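You operate a simulated robot arm through the tools that you are given. There is no shell and no other tool. Be economical: measure what you need, move in short steps, check, and stop when the job is done.

You are at the controls of a simulated two-armed robot. One attempt, no reset.

JOB
Brush a patch of SEALER on top of the grey cube.
Fine: hold the bottle each time you turn its cap; cap into the green dish, then on again; white brush, put back. Set down upright: short white brush. A coat counts when it lies all over at full strength: go over it till it gets no stronger.

The check looks at the end state, three seconds after you hand in, the way a careful person would. Anything else that was tipped, shoved, dropped, spilled or broken makes it a failure. A push-on lid holds only when it is set on centred and level and pressed home; a screw cap is set on level and turned clockwise until tight.

ROBOT AND FRAMES
Two 7-joint arms with two-finger parallel grippers on one trunk, on a base that drives. Base frame: it is fixed to the floor where the robot stands at the start and does not move with it; the origin is under the middle of the robot, x ahead of it, y to its left, z up; the surface under the hand at the start is at about z = 0.84. Units: m, degrees, N and s.
The left shoulder is at the start at [0.05, 0.168, 1.207], the right one opposite. With the tool pointing down near the work surface each hand reaches from about 0.1 to 0.66 m from the robot's upright axis, wherever it stands, measured 20 degrees to its own side. Places, roughly: dish [0.6, -0.2, 0.8]. Payload 1.57 kg a hand.
The tool frame of a hand sits at the grasp point between the pads (the TCP): z along the fingers, y along the line on which they close. The tips reach 0.03 m beyond it. Largest opening 0.08 m; finger width 0.017, thickness 0.012; the body of the gripper, 0.04 by 0.082 m, starts 0.08 m behind the TCP.
Orientation is that of the tool frame in the base frame, as a unit quaternion [x, y, z, w]. With the fingers straight down and closing along the base's y, the tool's x points along the base's -x, its y along +y and its z along -z.

CONTROLS
- The arms move only by the tool move_arm. It takes "left_rows", "right_rows" or both (then of equal length, played together; a hand with none holds still); each is a list that holds one entry, the list of rows, each a list of 6 numbers: the shift along the tool's x, y, z in m, then the turn, a rotation vector about the tool's x, y, z in degrees. In form: [[[dx, dy, dz, wx, wy, wz], ...]]. A call has 1 to 20 rows; each row is the pose to reach, as a shift and turn from the pose commanded when the call began, along the tool's axes at that moment. "left_jaw" and "right_jaw" are, for a hand that has rows, the gripper command, from -1 (shut) to 1 (fully open), values between in proportion, set as the call begins (left out, the last holds). Each row takes 0.2 s and may step no farther than 0.05 m and 8.6 degrees from the row before; otherwise, or with a gripper value out of range, the whole call is refused. Where a pose cannot be reached the arm comes as near as it can. A force on the tool above 40 N (or 10 N above the force at the start of the call, whichever is more), or a blocked arm, ends the call early, and 0.2 s more pass. The fingers move at their own pace (about 0.045 m/s each) and stop on an object; they squeeze with about 20 N. The grip force told is the motor's: it shows also when the fingers shut on nothing. Time passes only in rows, and 0.2 s behind the last, so rows that repeat a pose let the fingers close. It gives the time, the measured TCP pose, the force on the tool (base axes), the opening and the grip force at its end, in the units of the frame above (readings bear some noise), with the torque about the TCP (base axes, N m) and any sound that the robot's microphone picked up, and new pictures: "pictures" is both (left out), scene, wrist or none (wrist: the cameras of the hands that moved).
- Cameras (640 x 400 px; columns grow to the right, rows downward): "scene" is now at [0.13, 0.0178, 1.4211]; the picture's right is [0.19, -0.98, 0.00], its down [-0.53, -0.10, -0.84] and it looks along [0.82, 0.16, -0.54] (base axes); focal length 214 px, centre (320, 200). "left" rides on the left gripper at [0.072, 0.007, -0.122] in its tool frame; the picture's right is [-0.09, 1.00, 0.00], its down [-0.84, -0.08, -0.54] and it looks along [-0.54, -0.05, 0.84] (tool axes); focal length 238 px, centre (320, 200). "right" rides on the right gripper at [0.072, -0.007, -0.122] in its tool frame; the picture's right is [0.09, 1.00, 0.00], its down [-0.84, 0.08, -0.54] and it looks along [-0.54, 0.05, 0.84] (tool axes); focal length 238 px, centre (320, 200). There is no depth. A picture from a camera that has moved, and an enlarged one, comes with that camera's place and axes in the base frame and with its lens.
- lift_body(by): slides the trunk up (or, below 0, down) by that many m; the arms and the scene camera ride with it, the base frame stays. It gives what a move gives, with no picture.
- steer(legs): drives the robot by 1 to 6 legs, each [ahead, left, turn to the left] in m, m and degrees, along the robot's own axes; the way and the turn of a leg run together, so that a leg with both is an arc; at most 1.5 m and 180 degrees a leg. The arms and the cameras ride along, it lands a little off, and it stops where it bumps. It gives what a move gives, and a new picture of the scene camera.
- pan_tilt(pan, tilt): turns the head with the scene camera to pan (to the left, within 80 degrees either way) and tilt (down, from -29 to 69), counted from straight ahead of the robot. It gives what a move gives, and a new picture of the scene camera.
- zoom(camera, box): a new picture of the part [left, top, right, bottom] of that camera's present view, enlarged. It takes no simulated time.
- close_job(): hands the job in; it is judged then, once.

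Work in short steps. Places have to be worked out from the pictures, the camera data and where the tool is seen: move nearer, look again, correct. Check each grasp and each placing, and mend what went wrong. You have 120 turns and 260 pictures in all, those below and enlarged ones among them. Open the grippers and draw the arms clear of the work before you hand the job in, unless the task says otherwise; then end with one line.

The tools are called after "Emit:" as name(argument=value, ...) on one line, values as JSON. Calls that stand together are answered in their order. move_arm: Moves the arms, as the interface text tells. Its arguments: {"type":"object","properties":{"left_rows":{"type":"array"},"left_jaw":{"type":"number"},"right_rows":{"type":"array"},"right_jaw":{"type":"number"},"pictures":{"type":"string","enum":["both","scene","wrist","none"]}},"required":[]} The other tools are called the same way: lift_body (by) slides the trunk up or down; steer (legs) drives the base; pan_tilt (pan, tilt) turns the head that bears the scene camera; zoom (camera, box) takes an enlarged picture of a part of a camera's view; close_job () hands the job in.

At the start:

```text
time: 0.0
left_position: [0.3278, 0.2495, 1.2947]
left_tcp_rot: [0.001, 1.0, -0.001, -0.001]
left_force: [-0.2, 0.5, 1.1]
left_torque: [0.02, -0.02, 0.0]
left_opening: 0.0801
left_finger_force: 0.0
right_position: [0.3455, -0.0383, 1.3197]
right_tcp_rot: [0.0, 1.0, 0.001, 0.001]
right_force: [0.0, -0.6, 0.6]
right_torque: [0.02, -0.02, -0.03]
right_opening: 0.0799
right_finger_force: 0.1
trunk travel left (down, up): [-0.375, 0.068]
robot x, y, heading: [0.0039, 0.0043, -0.1]
head pan, tilt: [10.8, 32.9]
```

scene: 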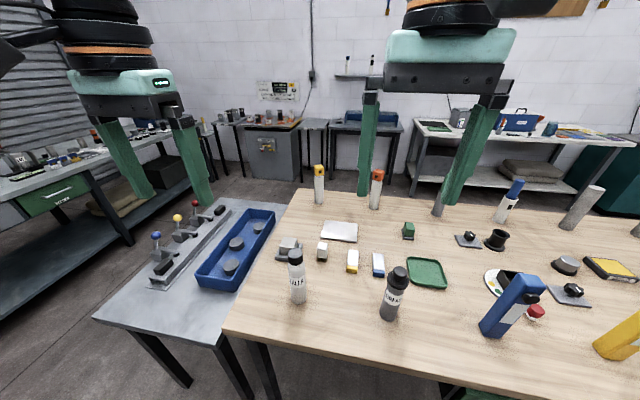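
right: 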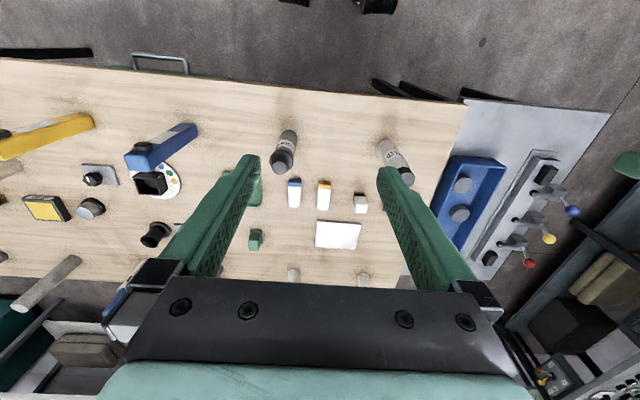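
left: 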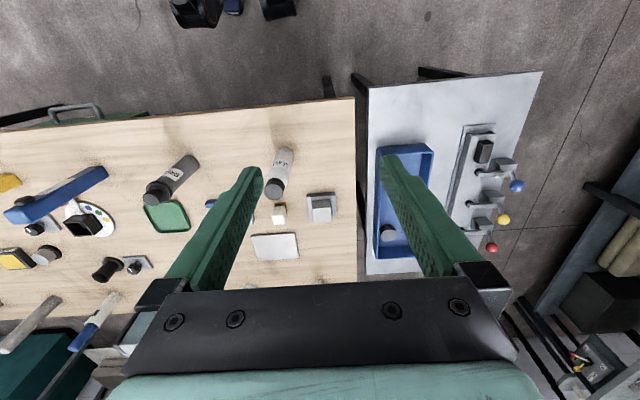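

The scene shows several bottles, brushes and a small grey cube; I enlarge the parts to read labels and identify things.

Emit:
zoom(camera="scene", box=[260, 220, 460, 345])

Emit:
zoom(camera="scene", box=[440, 180, 640, 305])

Emit:
zoom(camera="scene", box=[280, 150, 440, 250])

```text
3.20 times, centred on (360, 282) of scene
camera zoom: at [0.13, 0.0178, 1.4211], right [0.19, -0.98, 0.0], down [-0.53, -0.1, -0.84], along [0.82, 0.16, -0.54], focal length 686 px, centre (192, -64)
```

zoom: 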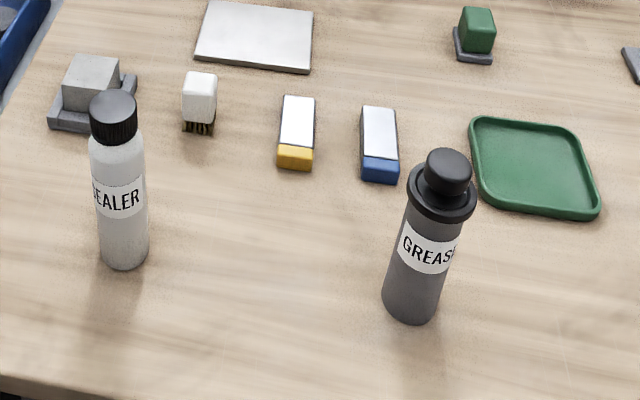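

```text
3.20 times, centred on (540, 242) of scene
camera zoom: at [0.13, 0.0178, 1.4211], right [0.19, -0.98, 0.0], down [-0.53, -0.1, -0.84], along [0.82, 0.16, -0.54], focal length 686 px, centre (-384, 64)
```

zoom: 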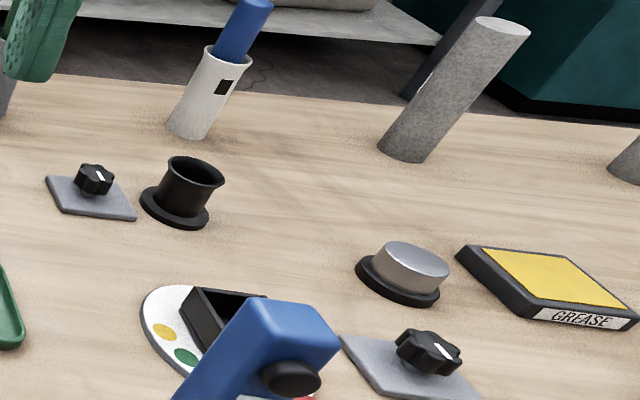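

```text
4.00 times, centred on (360, 200) of scene
camera zoom: at [0.13, 0.0178, 1.4211], right [0.19, -0.98, 0.0], down [-0.53, -0.1, -0.84], along [0.82, 0.16, -0.54], focal length 858 px, centre (160, 200)
```

zoom: 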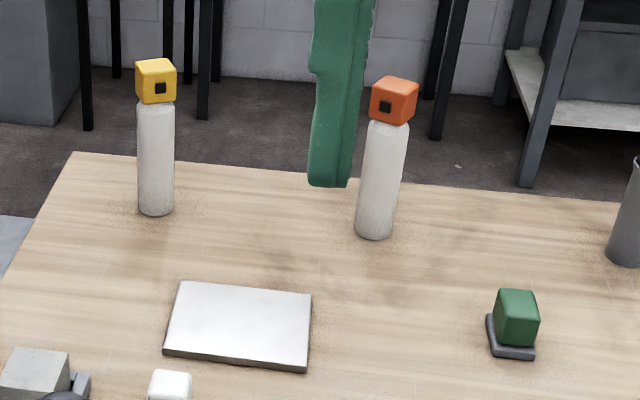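

The SEALER bottle seems to stand near (0.47, 0.15), the grey cube in a jig near (0.65, 0.23), the short white brush near (0.64, 0.11). I drive a bit ahead and to the left so everything lies in front of both arms.

Emit:
steer(legs=[[0.07, 0.11, 0]])

Emit:
pan_tilt(pan=0, tilt=50)

```text
time: 1.6
left_position: [0.398, 0.3572, 1.2939]
left_tcp_rot: [0.001, 1.0, 0.0, 0.0]
left_force: [0.2, 0.3, -0.3]
left_torque: [-0.01, 0.01, 0.01]
left_opening: 0.08
left_finger_force: 0.0
right_position: [0.4153, 0.0711, 1.3194]
right_tcp_rot: [0.001, 1.0, 0.001, 0.001]
right_force: [0.1, -0.6, 0.2]
right_torque: [-0.03, 0.02, 0.02]
right_opening: 0.0801
right_finger_force: 0.0
trunk travel left (down, up): [-0.375, 0.068]
robot x, y, heading: [0.0719, 0.1085, -0.1]
head pan, tilt: [10.8, 32.9]
camera scene: at [0.2002, 0.1266, 1.421], right [0.18, -0.98, 0.0], down [-0.53, -0.1, -0.84], along [0.82, 0.15, -0.54], focal length 214 px, centre (320, 200)
```

scene: 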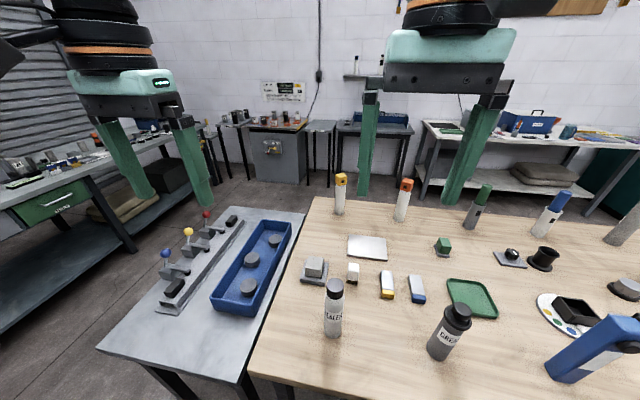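

```text
time: 2.4
left_position: [0.397, 0.3576, 1.2936]
left_tcp_rot: [0.002, 1.0, -0.001, 0.0]
left_force: [-1.0, -0.1, 0.5]
left_torque: [0.04, 0.01, 0.0]
left_opening: 0.0799
left_finger_force: 0.1
right_position: [0.4142, 0.071, 1.32]
right_tcp_rot: [0.001, 1.0, 0.001, 0.001]
right_force: [-0.1, 0.6, 0.4]
right_torque: [-0.05, -0.01, 0.04]
right_opening: 0.08
right_finger_force: 0.0
trunk travel left (down, up): [-0.375, 0.068]
robot x, y, heading: [0.0688, 0.1142, 0.1]
head pan, tilt: [0.0, 50.0]
camera scene: at [0.1893, 0.1096, 1.3962], right [0.0, -1.0, 0.0], down [-0.77, 0.0, -0.64], along [0.64, 0.0, -0.77], focal length 214 px, centre (320, 200)
```

scene: 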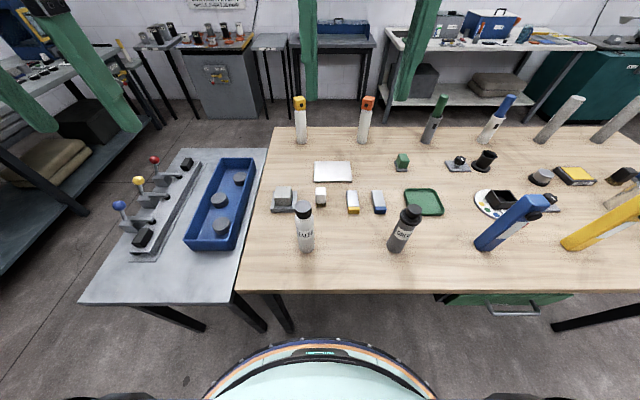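

Clear view now. I enlarge the bottle, cube and brush area for measurement.

Emit:
zoom(camera="scene", box=[260, 170, 340, 260])

Emit:
zoom(camera="scene", box=[330, 150, 460, 260])

```text
4.44 times, centred on (300, 215) of scene
camera zoom: at [0.1893, 0.1096, 1.3962], right [0.0, -1.0, 0.0], down [-0.77, 0.0, -0.64], along [0.64, 0.0, -0.77], focal length 953 px, centre (409, 133)
```

zoom: 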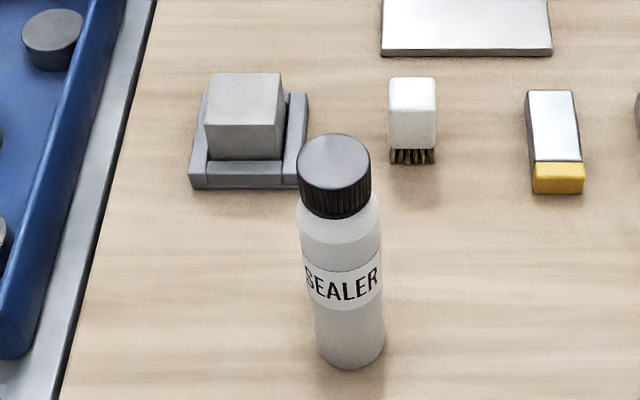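

```text
3.64 times, centred on (395, 205) of scene
camera zoom: at [0.1893, 0.1096, 1.3962], right [0.0, -1.0, 0.0], down [-0.77, 0.0, -0.64], along [0.64, 0.0, -0.77], focal length 780 px, centre (47, 182)
```

zoom: 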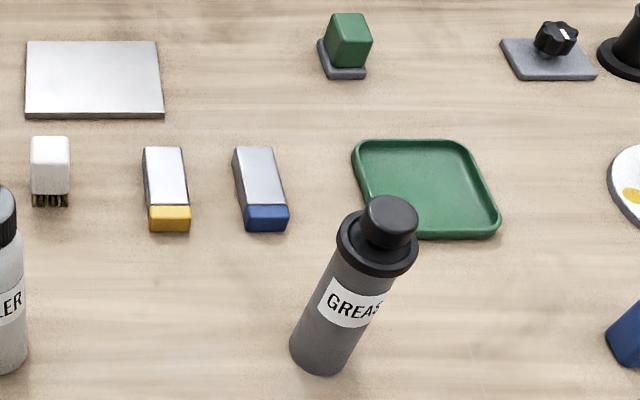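

Estimates: bottle axis (0.477, 0.147), body Ø46 mm, cap z≈0.995–1.03 Ø35; cube centre ≈(0.64, 0.22), top ≈0.90; brush ≈(0.64, 0.107). I turn the left hand to point diagonally at the bottle, 35° below horizontal, at a safe height.

Emit:
move_arm(left_rows=[[[0.0019, -0.0109, 0.0216, 2.393, -5.781, 4.608], [0.0038, -0.0218, 0.0432, 4.786, -11.562, 9.216], [0.0057, -0.0327, 0.0648, 7.179, -17.343, 13.824], [0.0076, -0.0436, 0.0864, 9.572, -23.124, 18.432], [0.0095, -0.0545, 0.108, 11.965, -28.905, 23.04], [0.0114, -0.0654, 0.1296, 14.358, -34.686, 27.648], [0.0133, -0.0763, 0.1512, 16.751, -40.467, 32.256], [0.0152, -0.0872, 0.1728, 19.144, -46.248, 36.864], [0.017, -0.098, 0.194, 21.53, -52.0, 41.45], [0.017, -0.098, 0.194, 21.53, -52.0, 41.45]]], left_jaw=1)

```text
time: 4.6
left_position: [0.447, 0.2861, 1.1106]
left_tcp_rot: [0.342, 0.819, -0.177, 0.426]
left_force: [0.0, -0.4, -0.1]
left_torque: [0.0, 0.0, -0.02]
left_opening: 0.0798
left_finger_force: 0.1
left hand out of reach, approached as far as the arm can: row 6, 7, 8, 9, 10
right_position: [0.4149, 0.0709, 1.3187]
right_tcp_rot: [0.001, 1.0, 0.0, 0.001]
right_force: [-0.1, -1.3, -0.1]
right_torque: [0.01, -0.01, -0.04]
right_opening: 0.08
right_finger_force: 0.1
trunk travel left (down, up): [-0.375, 0.068]
robot x, y, heading: [0.0705, 0.1102, -0.0]
head pan, tilt: [0.0, 50.0]
camera scene: at [0.1893, 0.1092, 1.3962], right [0.0, -1.0, 0.0], down [-0.77, 0.0, -0.64], along [0.64, 0.0, -0.77], focal length 214 px, centre (320, 200)
camera left: at [0.3529, 0.3906, 1.1222], right [0.74, 0.66, 0.08], down [-0.03, -0.08, 1.0], along [0.67, -0.74, -0.04], focal length 238 px, centre (320, 200)
```

scene: 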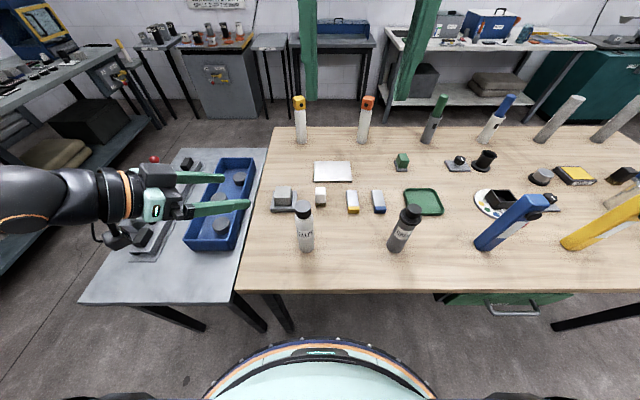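
left: 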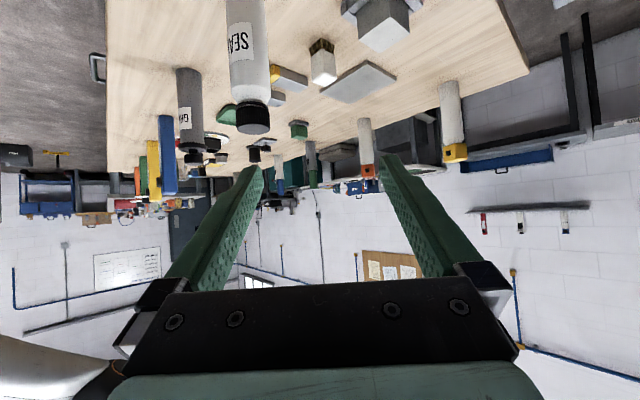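

Orientation was reached but that spot was too near for the arm. I swing the pointing direction more toward −y (azimuth −75°) and shift ahead.

Emit:
move_arm(left_rows=[[[-0.002, 0.0142, 0.0116, 6.14, 0, 4.305], [-0.004, 0.0283, 0.0231, 12.28, 0, 8.61], [-0.006, 0.0425, 0.0347, 18.43, 0, 12.92], [-0.0079, 0.0566, 0.0462, 24.57, 0, 17.22], [-0.0079, 0.0566, 0.0462, 24.57, 0, 17.22]]], pictures="scene")

```text
time: 5.8
left_position: [0.5182, 0.2918, 1.0875]
left_tcp_rot: [0.542, 0.703, -0.282, 0.365]
left_force: [0.0, 0.0, 1.1]
left_torque: [-0.03, -0.01, 0.0]
left_opening: 0.0798
left_finger_force: 0.1
left hand out of reach, approached as far as the arm can: row 1, 2, 3
right_position: [0.4139, 0.0702, 1.32]
right_tcp_rot: [0.001, 1.0, 0.0, 0.001]
right_force: [0.1, -0.8, 0.6]
right_torque: [0.01, 0.0, 0.01]
right_opening: 0.0802
right_finger_force: 0.0
trunk travel left (down, up): [-0.375, 0.068]
robot x, y, heading: [0.0728, 0.1051, -0.1]
head pan, tilt: [0.0, 50.0]
camera scene: at [0.1885, 0.1096, 1.3963], right [0.0, -1.0, 0.0], down [-0.77, 0.0, -0.64], along [0.64, 0.0, -0.77], focal length 214 px, centre (320, 200)
```

scene: 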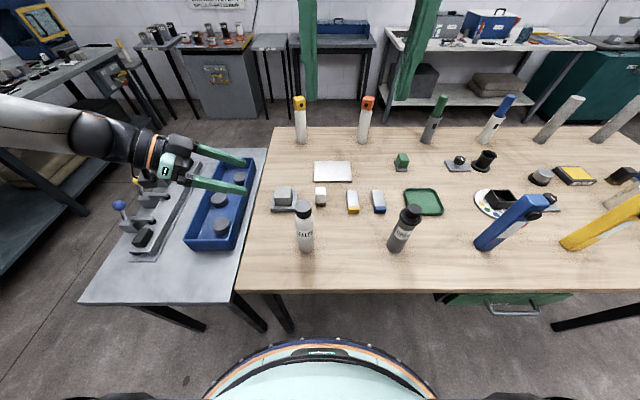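

Shifts act from the pose actually reached. I now go to a pregrasp point 0.14 m behind the bottle along the finger line.

Emit:
move_arm(left_rows=[[[0.02, -0.0194, 0.0184, 0, 0, 0], [0.04, -0.0387, 0.0368, 0, 0, 0], [0.06, -0.058, 0.0551, 0, 0, 0], [0.0798, -0.0774, 0.0735, 0, 0, 0], [0.0798, -0.0774, 0.0735, 0, 0, 0]]])

```text
time: 7.0
left_position: [0.448, 0.2573, 0.982]
left_tcp_rot: [0.541, 0.703, -0.281, 0.366]
left_force: [0.1, 0.9, -0.8]
left_torque: [-0.02, 0.01, -0.02]
left_opening: 0.08
left_finger_force: 0.1
right_position: [0.4159, 0.071, 1.3194]
right_tcp_rot: [0.001, 1.0, 0.001, 0.001]
right_force: [0.2, -1.0, 0.3]
right_torque: [0.0, 0.0, 0.01]
right_opening: 0.0801
right_finger_force: 0.1
trunk travel left (down, up): [-0.375, 0.068]
robot x, y, heading: [0.0731, 0.106, -0.1]
head pan, tilt: [0.0, 50.0]
camera scene: at [0.1893, 0.1094, 1.3962], right [0.0, -1.0, 0.0], down [-0.77, 0.0, -0.64], along [0.64, 0.0, -0.77], focal length 214 px, centre (320, 200)
camera left: at [0.4181, 0.3953, 0.993], right [0.98, 0.2, 0.08], down [-0.07, -0.06, 1.0], along [0.21, -0.98, -0.04], focal length 238 px, centre (320, 200)
```

scene: 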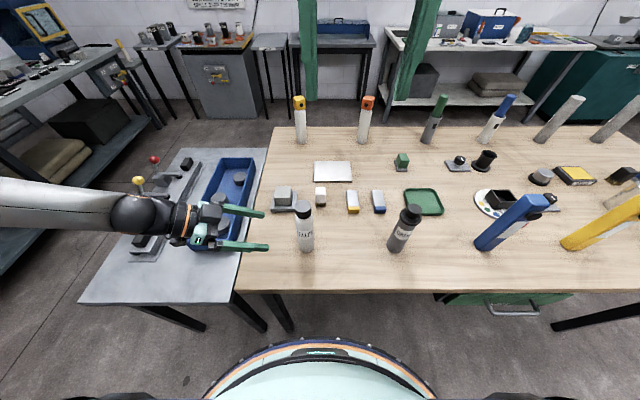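
left: 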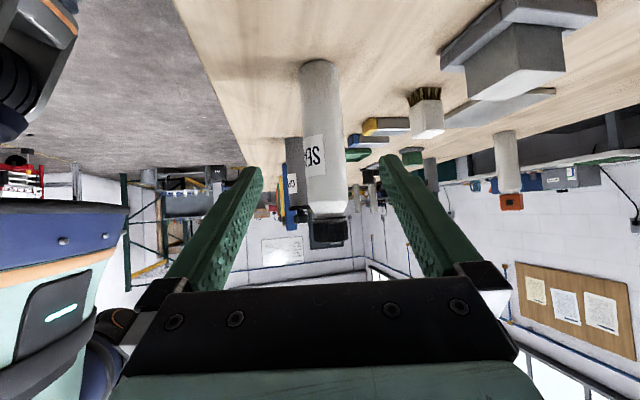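

The bottle lies centred between the fingers. I advance 0.14 m along them.

Emit:
move_arm(left_rows=[[[0, 0, 0.035, 0, 0, 0], [0, 0, 0.07, 0, 0, 0], [0, 0, 0.105, 0, 0, 0], [0, 0, 0.14, 0, 0, 0], [0, 0, 0.14, 0, 0, 0]]])

```text
time: 8.2
left_position: [0.4747, 0.1792, 0.9378]
left_tcp_rot: [0.542, 0.703, -0.282, 0.364]
left_force: [-0.2, -0.6, 0.0]
left_torque: [0.03, 0.01, 0.0]
left_opening: 0.0801
left_finger_force: 0.1
left hand out of reach, approached as far as the arm can: row 3, 4, 5
right_position: [0.4145, 0.0712, 1.3186]
right_tcp_rot: [0.001, 1.0, 0.0, 0.001]
right_force: [-1.3, -0.6, 0.2]
right_torque: [-0.02, 0.01, 0.0]
right_opening: 0.0799
right_finger_force: 0.0
trunk travel left (down, up): [-0.375, 0.068]
robot x, y, heading: [0.0688, 0.1093, -0.2]
head pan, tilt: [0.0, 50.0]
camera scene: at [0.1894, 0.1096, 1.3961], right [0.0, -1.0, 0.0], down [-0.77, 0.0, -0.64], along [0.64, 0.0, -0.77], focal length 214 px, centre (320, 200)
camera left: at [0.4448, 0.3178, 0.9483], right [0.98, 0.2, 0.07], down [-0.06, -0.06, 1.0], along [0.21, -0.98, -0.04], focal length 238 px, centre (320, 200)
```

scene: 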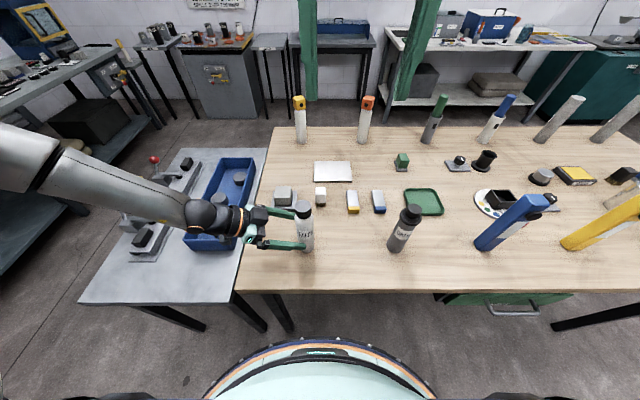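
left: 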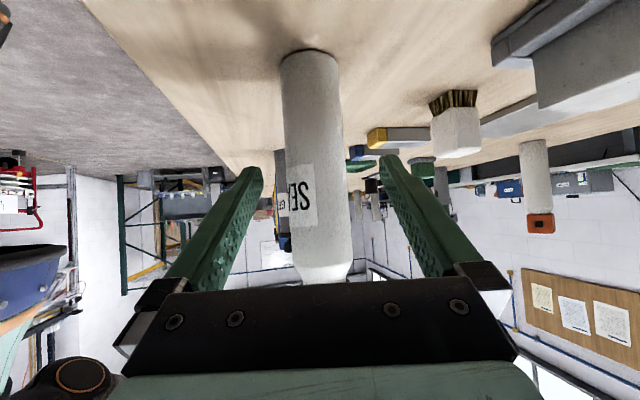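

The left arm is at its limit 32 mm short and 38 mm high; I keep its posture and bring it in with the trunk (down 35 mm) and base (right 31 mm).

Emit:
lift_body(by=-0.033)

Emit:
steer(legs=[[0, -0.032, 0]])

Emit:
zoom(camera="scene", box=[240, 170, 350, 260])

```text
time: 9.0
left_position: [0.4752, 0.1789, 0.9037]
left_tcp_rot: [0.541, 0.703, -0.281, 0.365]
left_force: [0.0, -1.1, -0.7]
left_torque: [0.0, 0.0, 0.01]
left_opening: 0.0803
left_finger_force: 0.2
right_position: [0.4163, 0.0704, 1.2872]
right_tcp_rot: [0.001, 1.0, 0.002, 0.001]
right_force: [-0.2, 0.2, 0.5]
right_torque: [0.01, 0.01, 0.02]
right_opening: 0.08
right_finger_force: 0.1
trunk travel left (down, up): [-0.342, 0.101]
robot x, y, heading: [0.072, 0.1088, -0.0]
head pan, tilt: [0.0, 50.0]
```

```text
time: 10.0
left_position: [0.4745, 0.1469, 0.9032]
left_tcp_rot: [0.542, 0.703, -0.282, 0.365]
left_force: [-0.2, -0.4, 0.0]
left_torque: [0.0, 0.03, 0.02]
left_opening: 0.0802
left_finger_force: 0.0
right_position: [0.4155, 0.0372, 1.2853]
right_tcp_rot: [0.002, 1.0, 0.001, 0.001]
right_force: [0.4, -0.1, 0.8]
right_torque: [0.03, 0.04, 0.0]
right_opening: 0.0798
right_finger_force: 0.0
trunk travel left (down, up): [-0.342, 0.101]
robot x, y, heading: [0.0695, 0.0793, -0.4]
head pan, tilt: [0.0, 50.0]
camera scene: at [0.1893, 0.0765, 1.3631], right [0.0, -1.0, 0.0], down [-0.77, 0.0, -0.64], along [0.64, 0.0, -0.77], focal length 214 px, centre (320, 200)
```

scene: 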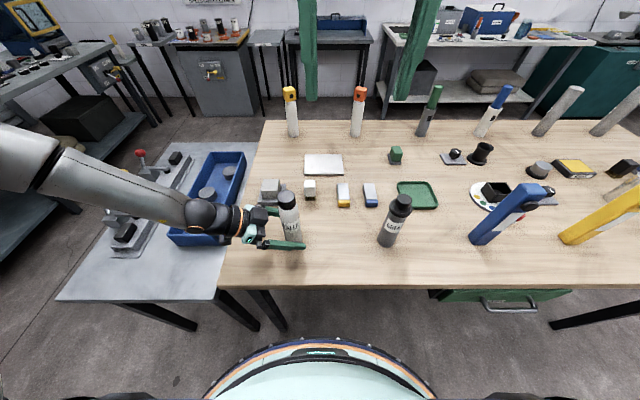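

```text
4.44 times, centred on (295, 215) of scene
camera zoom: at [0.1893, 0.0765, 1.3631], right [0.0, -1.0, 0.0], down [-0.77, 0.0, -0.64], along [0.64, 0.0, -0.77], focal length 953 px, centre (431, 133)
```

zoom: 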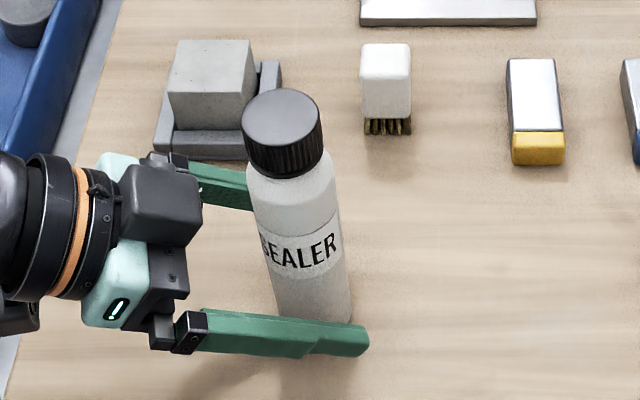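

The bottle is between the left pads at mid-body. I close the left gripper on it.

Emit:
move_arm(left_rows=[[[0, 0, 0, 0, 0, 0], [0, 0, 0, 0, 0, 0], [0, 0, 0, 0, 0, 0], [0, 0, 0, 0, 0, 0], [0, 0, 0, 0, 0, 0]]], left_jaw=-1, pictures="none")

Emit:
zoom(camera="scene", box=[240, 170, 350, 260])

```text
time: 11.2
left_position: [0.4736, 0.1468, 0.9036]
left_tcp_rot: [0.542, 0.703, -0.282, 0.364]
left_force: [0.9, 0.6, 0.0]
left_torque: [0.04, -0.04, -0.01]
left_opening: 0.0423
left_finger_force: 19.7
right_position: [0.4159, 0.0373, 1.287]
right_tcp_rot: [0.002, 1.0, 0.001, 0.001]
right_force: [0.5, -0.2, -0.1]
right_torque: [0.0, -0.01, -0.02]
right_opening: 0.0799
right_finger_force: 0.1
trunk travel left (down, up): [-0.342, 0.101]
robot x, y, heading: [0.0698, 0.0782, -0.4]
head pan, tilt: [0.0, 50.0]
```

```text
4.44 times, centred on (295, 215) of scene
camera zoom: at [0.1893, 0.0771, 1.3631], right [0.0, -1.0, 0.0], down [-0.77, 0.0, -0.64], along [0.64, 0.0, -0.77], focal length 953 px, centre (431, 133)
```

zoom: 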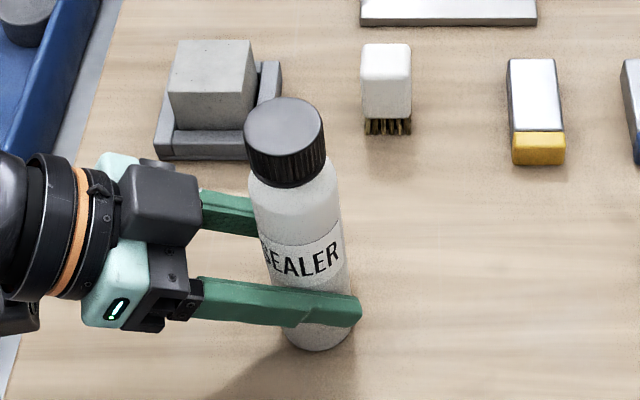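

Firm grip (42 mm), bottle still upright; cap axis ≈(0.4735, 0.145), top ≈1.03. I bring the right hand above the cap.

Emit:
move_arm(right_rows=[[[-0.0115, 0.0216, 0.0334, 0, 0, 0], [-0.023, 0.0432, 0.0668, 0, 0, 0], [-0.0346, 0.0648, 0.1002, 0, 0, 0], [-0.0461, 0.0864, 0.1336, 0, 0, 0], [-0.0576, 0.108, 0.167, 0, 0, 0], [-0.0576, 0.108, 0.167, 0, 0, 0]]], right_jaw=1)

```text
time: 12.6
left_position: [0.4748, 0.1469, 0.9044]
left_tcp_rot: [0.542, 0.703, -0.281, 0.364]
left_force: [-0.4, -0.3, 0.0]
left_torque: [-0.05, 0.05, 0.01]
left_opening: 0.0425
left_finger_force: 20.1
right_position: [0.4734, 0.1454, 1.1206]
right_tcp_rot: [0.001, 1.0, 0.002, 0.001]
right_force: [-1.0, -0.3, -0.9]
right_torque: [-0.03, 0.02, -0.02]
right_opening: 0.0797
right_finger_force: 0.2
trunk travel left (down, up): [-0.342, 0.101]
robot x, y, heading: [0.0716, 0.0755, -0.4]
head pan, tilt: [0.0, 50.0]
camera scene: at [0.1892, 0.077, 1.3632], right [0.0, -1.0, 0.0], down [-0.77, 0.0, -0.64], along [0.64, 0.0, -0.77], focal length 214 px, centre (320, 200)
camera right: at [0.4018, 0.139, 1.2399], right [-0.09, 1.0, 0.0], down [0.84, 0.07, 0.54], along [0.54, 0.05, -0.84], focal length 238 px, centre (320, 200)
```

scene: 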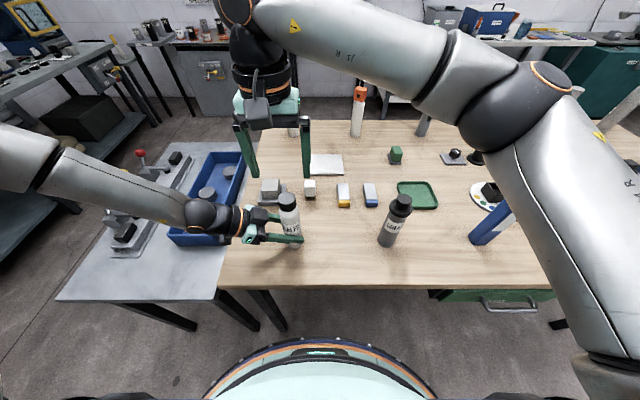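
right: 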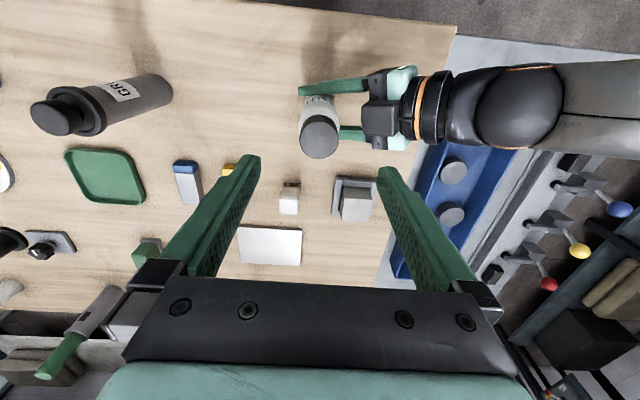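

The wrist view agrees with the cap axis at (0.472, 0.146). I pre-rotate the right hand 86° clockwise to leave a long stroke for unscrewing.

Emit:
move_arm(right_rows=[[[0, 0, 0, 0, 0, 8.6], [0, 0, 0, 0, 0, 17.2], [0, 0, 0, 0, 0, 25.8], [0, 0, 0, 0, 0, 34.4], [0, 0, 0, 0, 0, 43], [0, 0, 0, 0, 0, 51.6], [0, 0, 0, 0, 0, 60.2], [0, 0, 0, 0, 0, 68.8], [0, 0, 0, 0, 0, 77.4], [0, 0, 0, 0, 0, 86], [0, 0, 0, 0, 0, 86]]], pictures="wrist")

```text
time: 15.0
left_position: [0.474, 0.1473, 0.9042]
left_tcp_rot: [0.542, 0.702, -0.282, 0.365]
left_force: [0.7, 0.5, -0.4]
left_torque: [0.0, -0.01, -0.01]
left_opening: 0.0421
left_finger_force: 20.0
right_position: [0.4743, 0.146, 1.1193]
right_tcp_rot: [0.684, 0.73, 0.001, 0.0]
right_force: [0.5, -0.5, 0.7]
right_torque: [0.01, 0.0, 0.01]
right_opening: 0.0802
right_finger_force: 0.1
trunk travel left (down, up): [-0.342, 0.101]
robot x, y, heading: [0.0669, 0.0795, -0.4]
head pan, tilt: [0.0, 50.0]
camera right: at [0.4635, 0.2179, 1.2406], right [0.99, 0.16, 0.0], down [0.13, -0.83, 0.54], along [0.09, -0.53, -0.84], focal length 238 px, centre (320, 200)
```

right: 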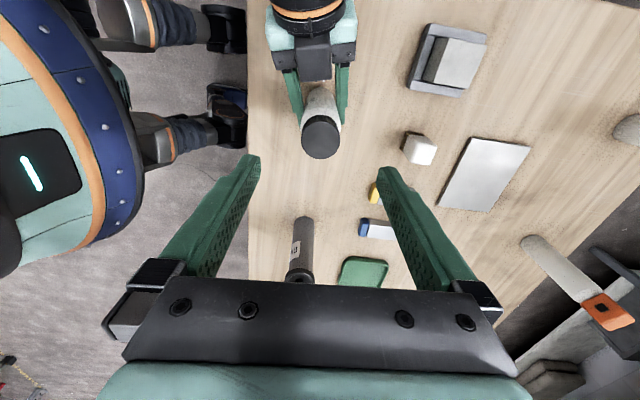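

The cap is centred under the fingers. I descend 0.105 m so the pads straddle the cap.

Emit:
move_arm(right_rows=[[[0, 0, 0.03, 0, 0, 0], [0, 0, 0.06, 0, 0, 0], [0, 0, 0.09, 0, 0, 0], [0, 0, 0.105, 0, 0, 0], [0, 0, 0.105, 0, 0, 0]]])

Emit:
zoom(camera="scene", box=[240, 170, 350, 260])

```text
time: 16.2
left_position: [0.4752, 0.1464, 0.9041]
left_tcp_rot: [0.542, 0.703, -0.281, 0.365]
left_force: [-0.6, -0.8, 0.3]
left_torque: [0.0, 0.01, 0.0]
left_opening: 0.0424
left_finger_force: 20.2
right_position: [0.4734, 0.1462, 1.015]
right_tcp_rot: [0.684, 0.73, 0.001, 0.0]
right_force: [0.5, -0.6, 0.7]
right_torque: [0.01, -0.01, -0.01]
right_opening: 0.0802
right_finger_force: 0.1
trunk travel left (down, up): [-0.342, 0.101]
robot x, y, heading: [0.0699, 0.0778, -0.1]
head pan, tilt: [0.0, 50.0]
camera scene: at [0.1893, 0.077, 1.3631], right [0.0, -1.0, 0.0], down [-0.77, 0.0, -0.64], along [0.64, 0.0, -0.77], focal length 214 px, centre (320, 200)
camera right: at [0.4635, 0.2183, 1.1356], right [0.99, 0.16, 0.0], down [0.13, -0.83, 0.54], along [0.09, -0.53, -0.84], focal length 238 px, centre (320, 200)
```

scene: 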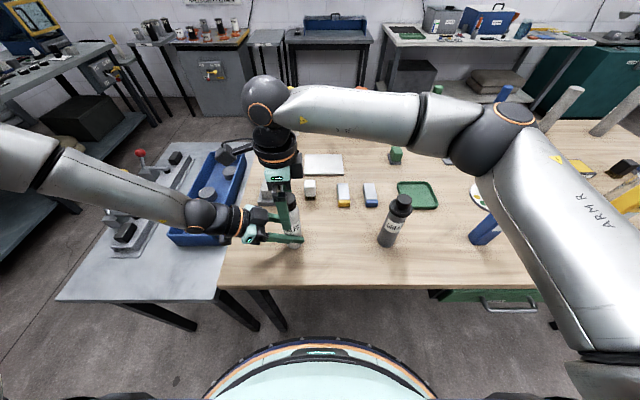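
right: 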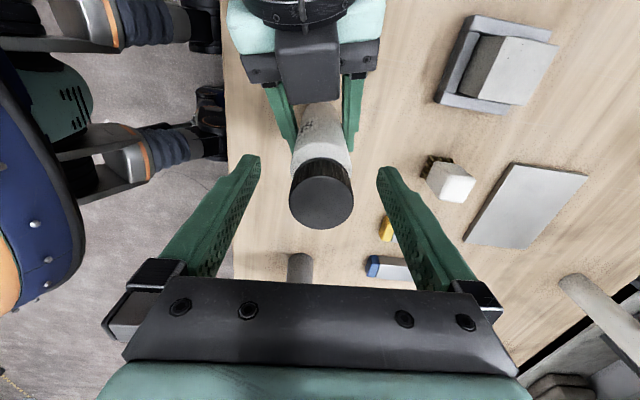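

```text
4.44 times, centred on (295, 215) of scene
camera zoom: at [0.1893, 0.077, 1.3631], right [0.0, -1.0, 0.0], down [-0.77, 0.0, -0.64], along [0.64, 0.0, -0.77], focal length 953 px, centre (431, 133)
```

zoom: 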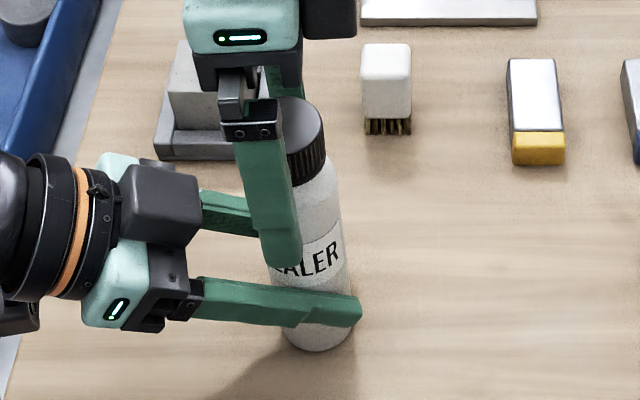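

By projection the cap centre is within 2 mm of the grasp line. I close the right gripper on the cap.

Emit:
move_arm(right_rows=[[[0, 0, 0, 0, 0, 0], [0, 0, 0, 0, 0, 0], [0, 0, 0, 0, 0, 0], [0, 0, 0, 0, 0, 0], [0, 0, 0, 0, 0, 0]]], right_jaw=-1, pictures="wrist")

```text
time: 17.4
left_position: [0.4739, 0.1458, 0.9031]
left_tcp_rot: [0.542, 0.703, -0.282, 0.365]
left_force: [-4.2, 0.8, 1.4]
left_torque: [0.05, -0.28, -0.11]
left_opening: 0.0425
left_finger_force: 19.6
right_position: [0.4741, 0.1477, 1.0144]
right_tcp_rot: [0.682, 0.731, 0.001, 0.0]
right_force: [4.5, -0.4, -0.5]
right_torque: [-0.02, -0.19, 0.07]
right_opening: 0.0418
right_finger_force: 20.0
trunk travel left (down, up): [-0.342, 0.101]
robot x, y, heading: [0.067, 0.0787, -0.1]
head pan, tilt: [0.0, 50.0]
camera right: at [0.4639, 0.2182, 1.1359], right [0.99, 0.16, 0.0], down [0.13, -0.83, 0.54], along [0.09, -0.53, -0.84], focal length 238 px, centre (320, 200)
```

right: 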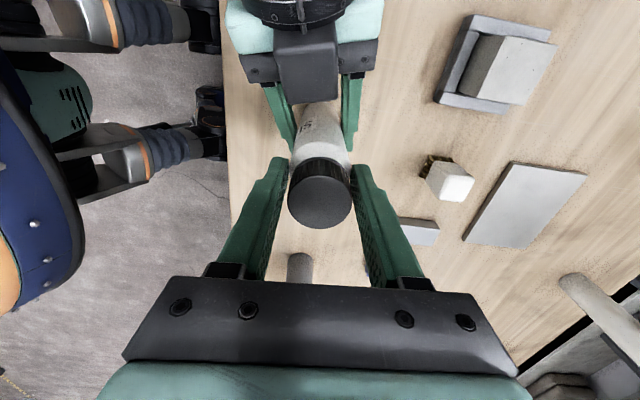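

Opening 42 mm is a little more than the cap I estimated (35 mm), so the tips may be on the bottle's shoulder. I look closer.

Emit:
zoom(camera="right", box=[240, 110, 400, 240])

Emit:
zoom(camera="scene", box=[260, 170, 330, 240])

```text
3.08 times, centred on (320, 175) of right
camera zoom: at [0.4639, 0.2182, 1.1359], right [0.99, 0.16, 0.0], down [0.13, -0.83, 0.54], along [0.09, -0.53, -0.84], focal length 733 px, centre (320, 277)
```

zoom: 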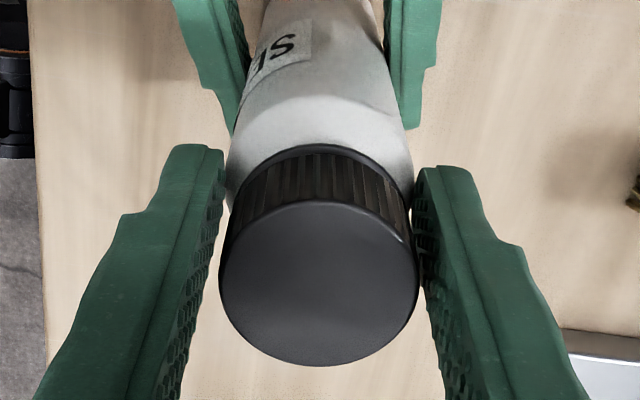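

```text
5.71 times, centred on (295, 205) of scene
camera zoom: at [0.1894, 0.0771, 1.3631], right [0.0, -1.0, 0.0], down [-0.77, 0.0, -0.64], along [0.64, 0.0, -0.77], focal length 1226 px, centre (463, 171)
```

zoom: 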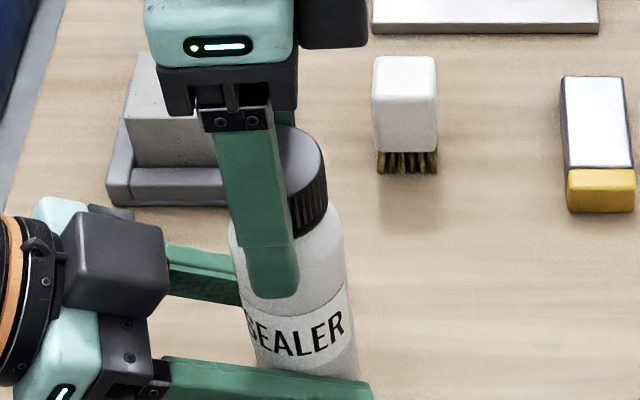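

The tips do pinch the bottle shoulder instead of the cap. I open, rise 17 mm and close again.

Emit:
move_arm(right_rows=[[[0, 0, 0, 0, 0, 0], [0, 0, 0, 0, 0, 0], [0, -0.001, -0.009, 0, 0, 0], [0, -0.001, -0.018, 0, 0, 0], [0, -0.001, -0.018, 0, 0, 0]]], right_jaw=0.2, pictures="none")

Emit:
move_arm(right_rows=[[[0, 0, 0, 0, 0, 0], [0, 0, 0, 0, 0, 0], [0, 0, 0, 0, 0, 0], [0, 0, 0, 0, 0, 0]]], right_jaw=-1, pictures="none")

Emit:
zoom(camera="right", box=[240, 110, 400, 240])

```text
time: 18.6
left_position: [0.4752, 0.1459, 0.9049]
left_tcp_rot: [0.541, 0.704, -0.281, 0.365]
left_force: [0.2, -0.1, -1.6]
left_torque: [0.01, 0.01, -0.01]
left_opening: 0.0422
left_finger_force: 20.5
right_position: [0.4717, 0.1459, 1.0332]
right_tcp_rot: [0.684, 0.73, 0.001, 0.0]
right_force: [0.4, -0.1, -0.2]
right_torque: [0.03, -0.02, -0.04]
right_opening: 0.048
right_finger_force: 0.0
trunk travel left (down, up): [-0.342, 0.101]
robot x, y, heading: [0.0684, 0.0761, -0.2]
head pan, tilt: [0.0, 50.0]
```

```text
time: 19.6
left_position: [0.474, 0.1474, 0.9037]
left_tcp_rot: [0.541, 0.703, -0.282, 0.365]
left_force: [-8.8, 0.6, 0.1]
left_torque: [-0.08, -0.69, 0.01]
left_opening: 0.0423
left_finger_force: 20.6
right_position: [0.473, 0.1471, 1.0328]
right_tcp_rot: [0.683, 0.73, 0.001, 0.0]
right_force: [8.2, -0.8, -0.1]
right_torque: [0.03, -0.33, -0.01]
right_opening: 0.035
right_finger_force: 19.6
trunk travel left (down, up): [-0.342, 0.101]
robot x, y, heading: [0.0692, 0.0766, -0.3]
head pan, tilt: [0.0, 50.0]
```

```text
3.08 times, centred on (320, 175) of right
camera zoom: at [0.4628, 0.2182, 1.1544], right [0.99, 0.16, 0.0], down [0.13, -0.83, 0.54], along [0.09, -0.53, -0.84], focal length 733 px, centre (320, 277)
```

zoom: 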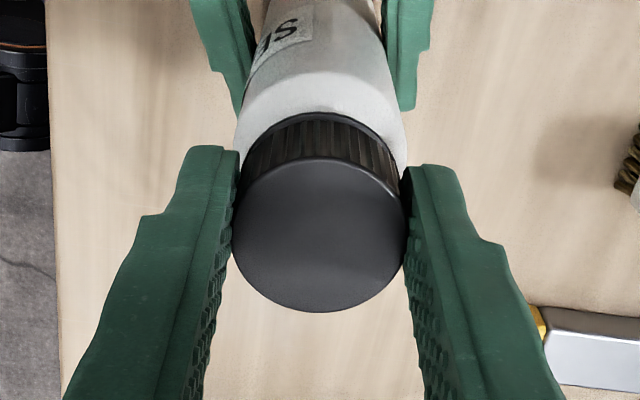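

Cap is held at 35 mm. There's 8 N sideways strain, so I shift 2 mm along tool +y while unscrewing counter-clockwise about 129°.

Emit:
move_arm(right_rows=[[[0, 0.002, 0, 0, 0, -8.6], [0, 0.002, 0, 0, 0, -17.2], [0, 0.002, 0, 0, 0, -25.8], [0, 0.002, 0, 0, 0, -34.4], [0, 0.002, 0, 0, 0, -43], [0, 0.002, 0, 0, 0, -51.6], [0, 0.002, -0.0005, 0, 0, -60.2], [0, 0.002, -0.0005, 0, 0, -68.8], [0, 0.002, -0.0005, 0, 0, -77.4], [0, 0.002, -0.0005, 0, 0, -86], [0, 0.002, -0.001, 0, 0, -94.6], [0, 0.002, -0.001, 0, 0, -103.2], [0, 0.002, -0.001, 0, 0, -111.8], [0, 0.002, -0.001, 0, 0, -120.4], [0, 0.002, -0.001, 0, 0, -129]]], pictures="wrist")

```text
time: 22.8
left_position: [0.4739, 0.1468, 0.9038]
left_tcp_rot: [0.542, 0.703, -0.282, 0.364]
left_force: [7.9, 15.0, 1.2]
left_torque: [-0.61, 0.31, 0.02]
left_opening: 0.0422
left_finger_force: 20.1
right_position: [0.4742, 0.1452, 1.0332]
right_tcp_rot: [-0.367, 0.93, -0.001, 0.002]
right_force: [-5.7, -11.3, 8.2]
right_torque: [-0.5, 0.26, -0.01]
right_opening: 0.035
right_finger_force: 20.4
trunk travel left (down, up): [-0.342, 0.101]
robot x, y, heading: [0.0695, 0.0765, -0.0]
head pan, tilt: [0.0, 50.0]
camera right: at [0.4271, 0.0927, 1.1549], right [-0.75, 0.67, 0.0], down [0.56, 0.63, 0.54], along [0.36, 0.4, -0.84], focal length 238 px, centre (320, 200)
```

right: 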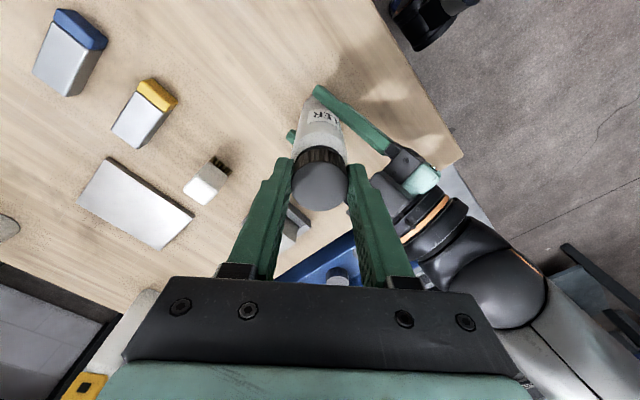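

The cap turned with the hand; side and upward strain grew as it rises. I relieve it by small shifts and turn on another 77°.

Emit:
move_arm(right_rows=[[[0.0025, -0.001, -0.0015, 0, 0, 0], [0.0025, -0.001, -0.0015, 0, 0, -8.6], [0.0025, -0.001, -0.0015, 0, 0, -17.2], [0.0025, -0.001, -0.002, 0, 0, -25.8], [0.0025, -0.001, -0.002, 0, 0, -34.4], [0.0025, -0.001, -0.002, 0, 0, -43], [0.0025, -0.001, -0.0025, 0, 0, -51.6], [0.0025, -0.001, -0.0025, 0, 0, -60.2], [0.0025, -0.001, -0.0025, 0, 0, -68.8], [0.0025, -0.001, -0.0025, 0, 0, -77.4]]], pictures="wrist")

```text
time: 24.7
left_position: [0.4769, 0.149, 0.9064]
left_tcp_rot: [0.539, 0.705, -0.278, 0.368]
left_force: [-2.5, 2.1, 7.4]
left_torque: [-0.32, 0.0, -0.13]
left_opening: 0.0427
left_finger_force: 20.0
right_position: [0.4746, 0.1339, 1.0279]
right_tcp_rot: [-0.651, 0.752, -0.071, 0.079]
right_force: [-5.7, -3.4, 17.1]
right_torque: [-0.48, 1.04, 0.08]
right_opening: 0.042
right_finger_force: 20.0
right hand out of reach, approached as far as the arm can: row 5, 6, 7, 8, 9
trunk travel left (down, up): [-0.342, 0.101]
robot x, y, heading: [0.0727, 0.0766, -0.2]
head pan, tilt: [0.0, 50.0]
stopped in row 9 (right hand): the force on the tool passed its limit at 50 N (the readings are from after the stop); the commanded pose is now the measured one
camera right: at [0.4471, 0.0625, 1.1451], right [-0.98, 0.05, -0.21], down [-0.07, 0.84, 0.54], along [0.21, 0.54, -0.82], focal length 238 px, centre (320, 200)
```

right: 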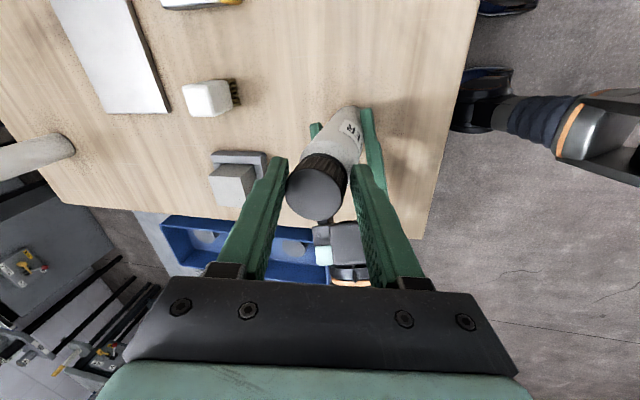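

The right wrist ran out of range and tilted off the cap. I open the right hand and draw it up, then look at bottle and cap.

Emit:
move_arm(right_rows=[[[0, 0, 0, 0, 0, 0], [0, 0, 0, 0, 0, 0], [0, 0, 0, 0, 0, 0], [0, 0, -0.03, 0, 0, 0], [0, 0, -0.07, 0, 0, 0], [0, 0, -0.11, 0, 0, 0], [0, 0, -0.11, 0, 0, 0]]], right_jaw=1, pictures="wrist")

Emit:
zoom(camera="scene", box=[240, 160, 350, 260])

```text
time: 26.3
left_position: [0.4767, 0.149, 0.9044]
left_tcp_rot: [0.539, 0.705, -0.278, 0.367]
left_force: [-0.4, 0.4, 15.3]
left_torque: [-0.27, -0.11, 0.01]
left_opening: 0.0421
left_finger_force: 19.8
right_position: [0.4534, 0.1336, 1.1322]
right_tcp_rot: [-0.65, 0.753, -0.07, 0.08]
right_force: [0.6, -0.7, -1.1]
right_torque: [0.01, 0.0, 0.02]
right_opening: 0.0801
right_finger_force: 0.0
trunk travel left (down, up): [-0.342, 0.101]
robot x, y, heading: [0.072, 0.0762, -0.7]
head pan, tilt: [0.0, 50.0]
camera right: at [0.4248, 0.0625, 1.2493], right [-0.98, 0.05, -0.21], down [-0.07, 0.84, 0.54], along [0.21, 0.54, -0.82], focal length 238 px, centre (320, 200)
```

right: 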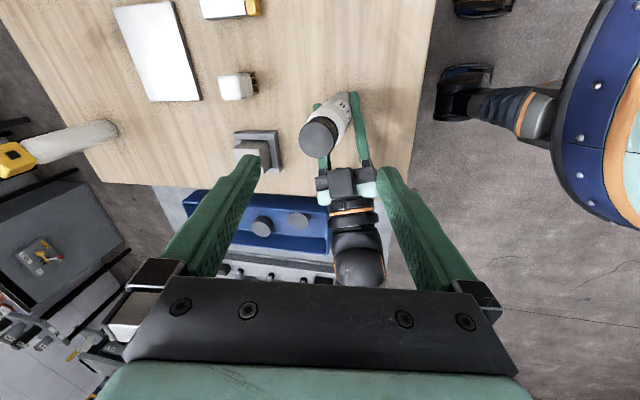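

```text
4.00 times, centred on (295, 210) of scene
camera zoom: at [0.1883, 0.0769, 1.3633], right [0.0, -1.0, 0.0], down [-0.77, 0.0, -0.64], along [0.64, 0.0, -0.77], focal length 858 px, centre (420, 160)
```

zoom: 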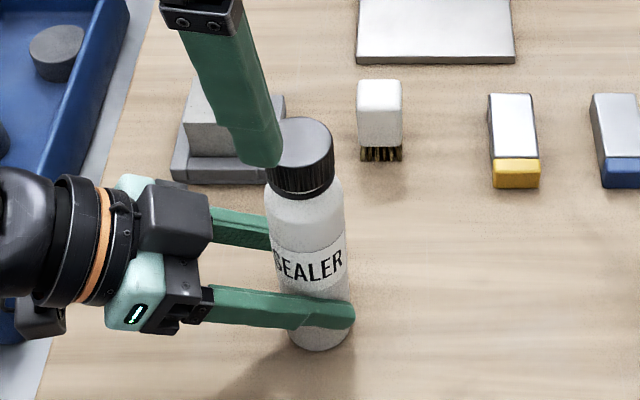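

The bottle leans a hair with 15 N upward strain in the left hand. I level the right hand above the cap and meanwhile ease the left jaw so the bottle settles on the table.

Emit:
move_arm(right_rows=[[[-0.008, -0.009, 0, -6, 0.9, 0], [-0.016, -0.0185, 0, -12.1, 1.8, 0], [-0.016, -0.0185, 0, -12.1, 1.8, 0]]], left_rows=[[[0, 0, 0, 0, 0, 0], [0, 0, 0, 0, 0, 0], [0, 0, 0, 0, 0, 0]]], left_jaw=0.25, pictures="none")

Emit:
move_arm(right_rows=[[[0, 0, 0, 0, 0, 8.6], [0, 0, 0, 0, 0, 17.2], [0, 0, 0, 0, 0, 25.8], [0, 0, 0, 0, 0, 34.4], [0, 0, 0, 0, 0, 43], [0, 0, 0, 0, 0, 51.6], [0, 0, 0, 0, 0, 60.2], [0, 0, 0, 0, 0, 68.8], [0, 0, 0, 0, 0, 77.4], [0, 0, 0, 0, 0, 86], [0, 0, 0, 0, 0, 94.6], [0, 0, 0, 0, 0, 103.2], [0, 0, 0, 0, 0, 111.8], [0, 0, 0, 0, 0, 120.4], [0, 0, 0, 0, 0, 129], [0, 0, 0, 0, 0, 137.6], [0, 0, 0, 0, 0, 146.2], [0, 0, 0, 0, 0, 154.8], [0, 0, 0, 0, 0, 163.4], [0, 0, 0, 0, 0, 172]]], pictures="scene")

Emit:
zoom(camera="scene", box=[240, 160, 350, 260])

```text
time: 27.1
left_position: [0.4775, 0.1494, 0.9035]
left_tcp_rot: [0.539, 0.706, -0.278, 0.365]
left_force: [-0.2, -0.8, -0.2]
left_torque: [0.02, 0.0, 0.0]
left_opening: 0.0499
left_finger_force: 0.0
right_position: [0.4387, 0.1029, 1.1466]
right_tcp_rot: [-0.648, 0.761, -0.013, 0.015]
right_force: [0.1, 0.6, -0.2]
right_torque: [0.01, -0.02, -0.03]
right_opening: 0.0801
right_finger_force: 0.0
right hand out of reach, approached as far as the arm can: row 1, 2, 3
trunk travel left (down, up): [-0.342, 0.101]
robot x, y, heading: [0.0706, 0.0786, 0.0]
head pan, tilt: [0.0, 50.0]
```

```text
time: 31.3
left_position: [0.4775, 0.1488, 0.904]
left_tcp_rot: [0.539, 0.706, -0.278, 0.365]
left_force: [0.3, 0.8, 0.2]
left_torque: [-0.02, -0.01, 0.01]
left_opening: 0.0502
left_finger_force: 0.0
right_position: [0.4401, 0.1049, 1.1447]
right_tcp_rot: [0.708, 0.706, -0.001, 0.003]
right_force: [-0.7, 0.6, 0.4]
right_torque: [0.02, 0.05, -0.01]
right_opening: 0.0798
right_finger_force: 0.0
trunk travel left (down, up): [-0.342, 0.101]
robot x, y, heading: [0.0697, 0.0781, -0.5]
head pan, tilt: [0.0, 50.0]
camera scene: at [0.1894, 0.077, 1.3631], right [0.0, -1.0, 0.0], down [-0.77, 0.0, -0.64], along [0.64, 0.0, -0.77], focal length 214 px, centre (320, 200)
```

scene: 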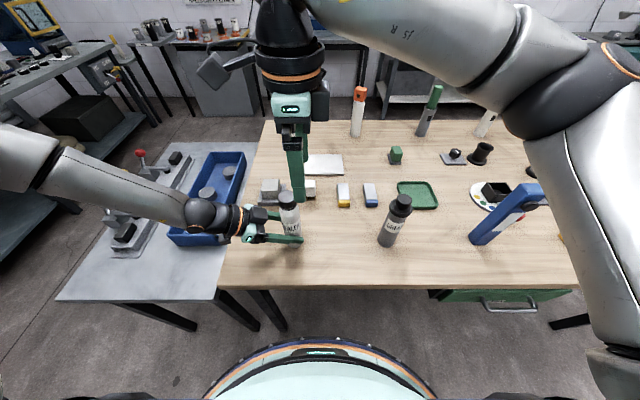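

```text
4.00 times, centred on (295, 210) of scene
camera zoom: at [0.1894, 0.077, 1.3631], right [0.0, -1.0, 0.0], down [-0.77, 0.0, -0.64], along [0.64, 0.0, -0.77], focal length 858 px, centre (420, 160)
```

zoom: 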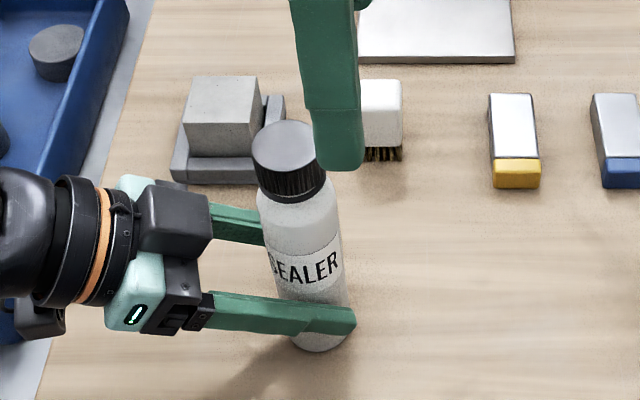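

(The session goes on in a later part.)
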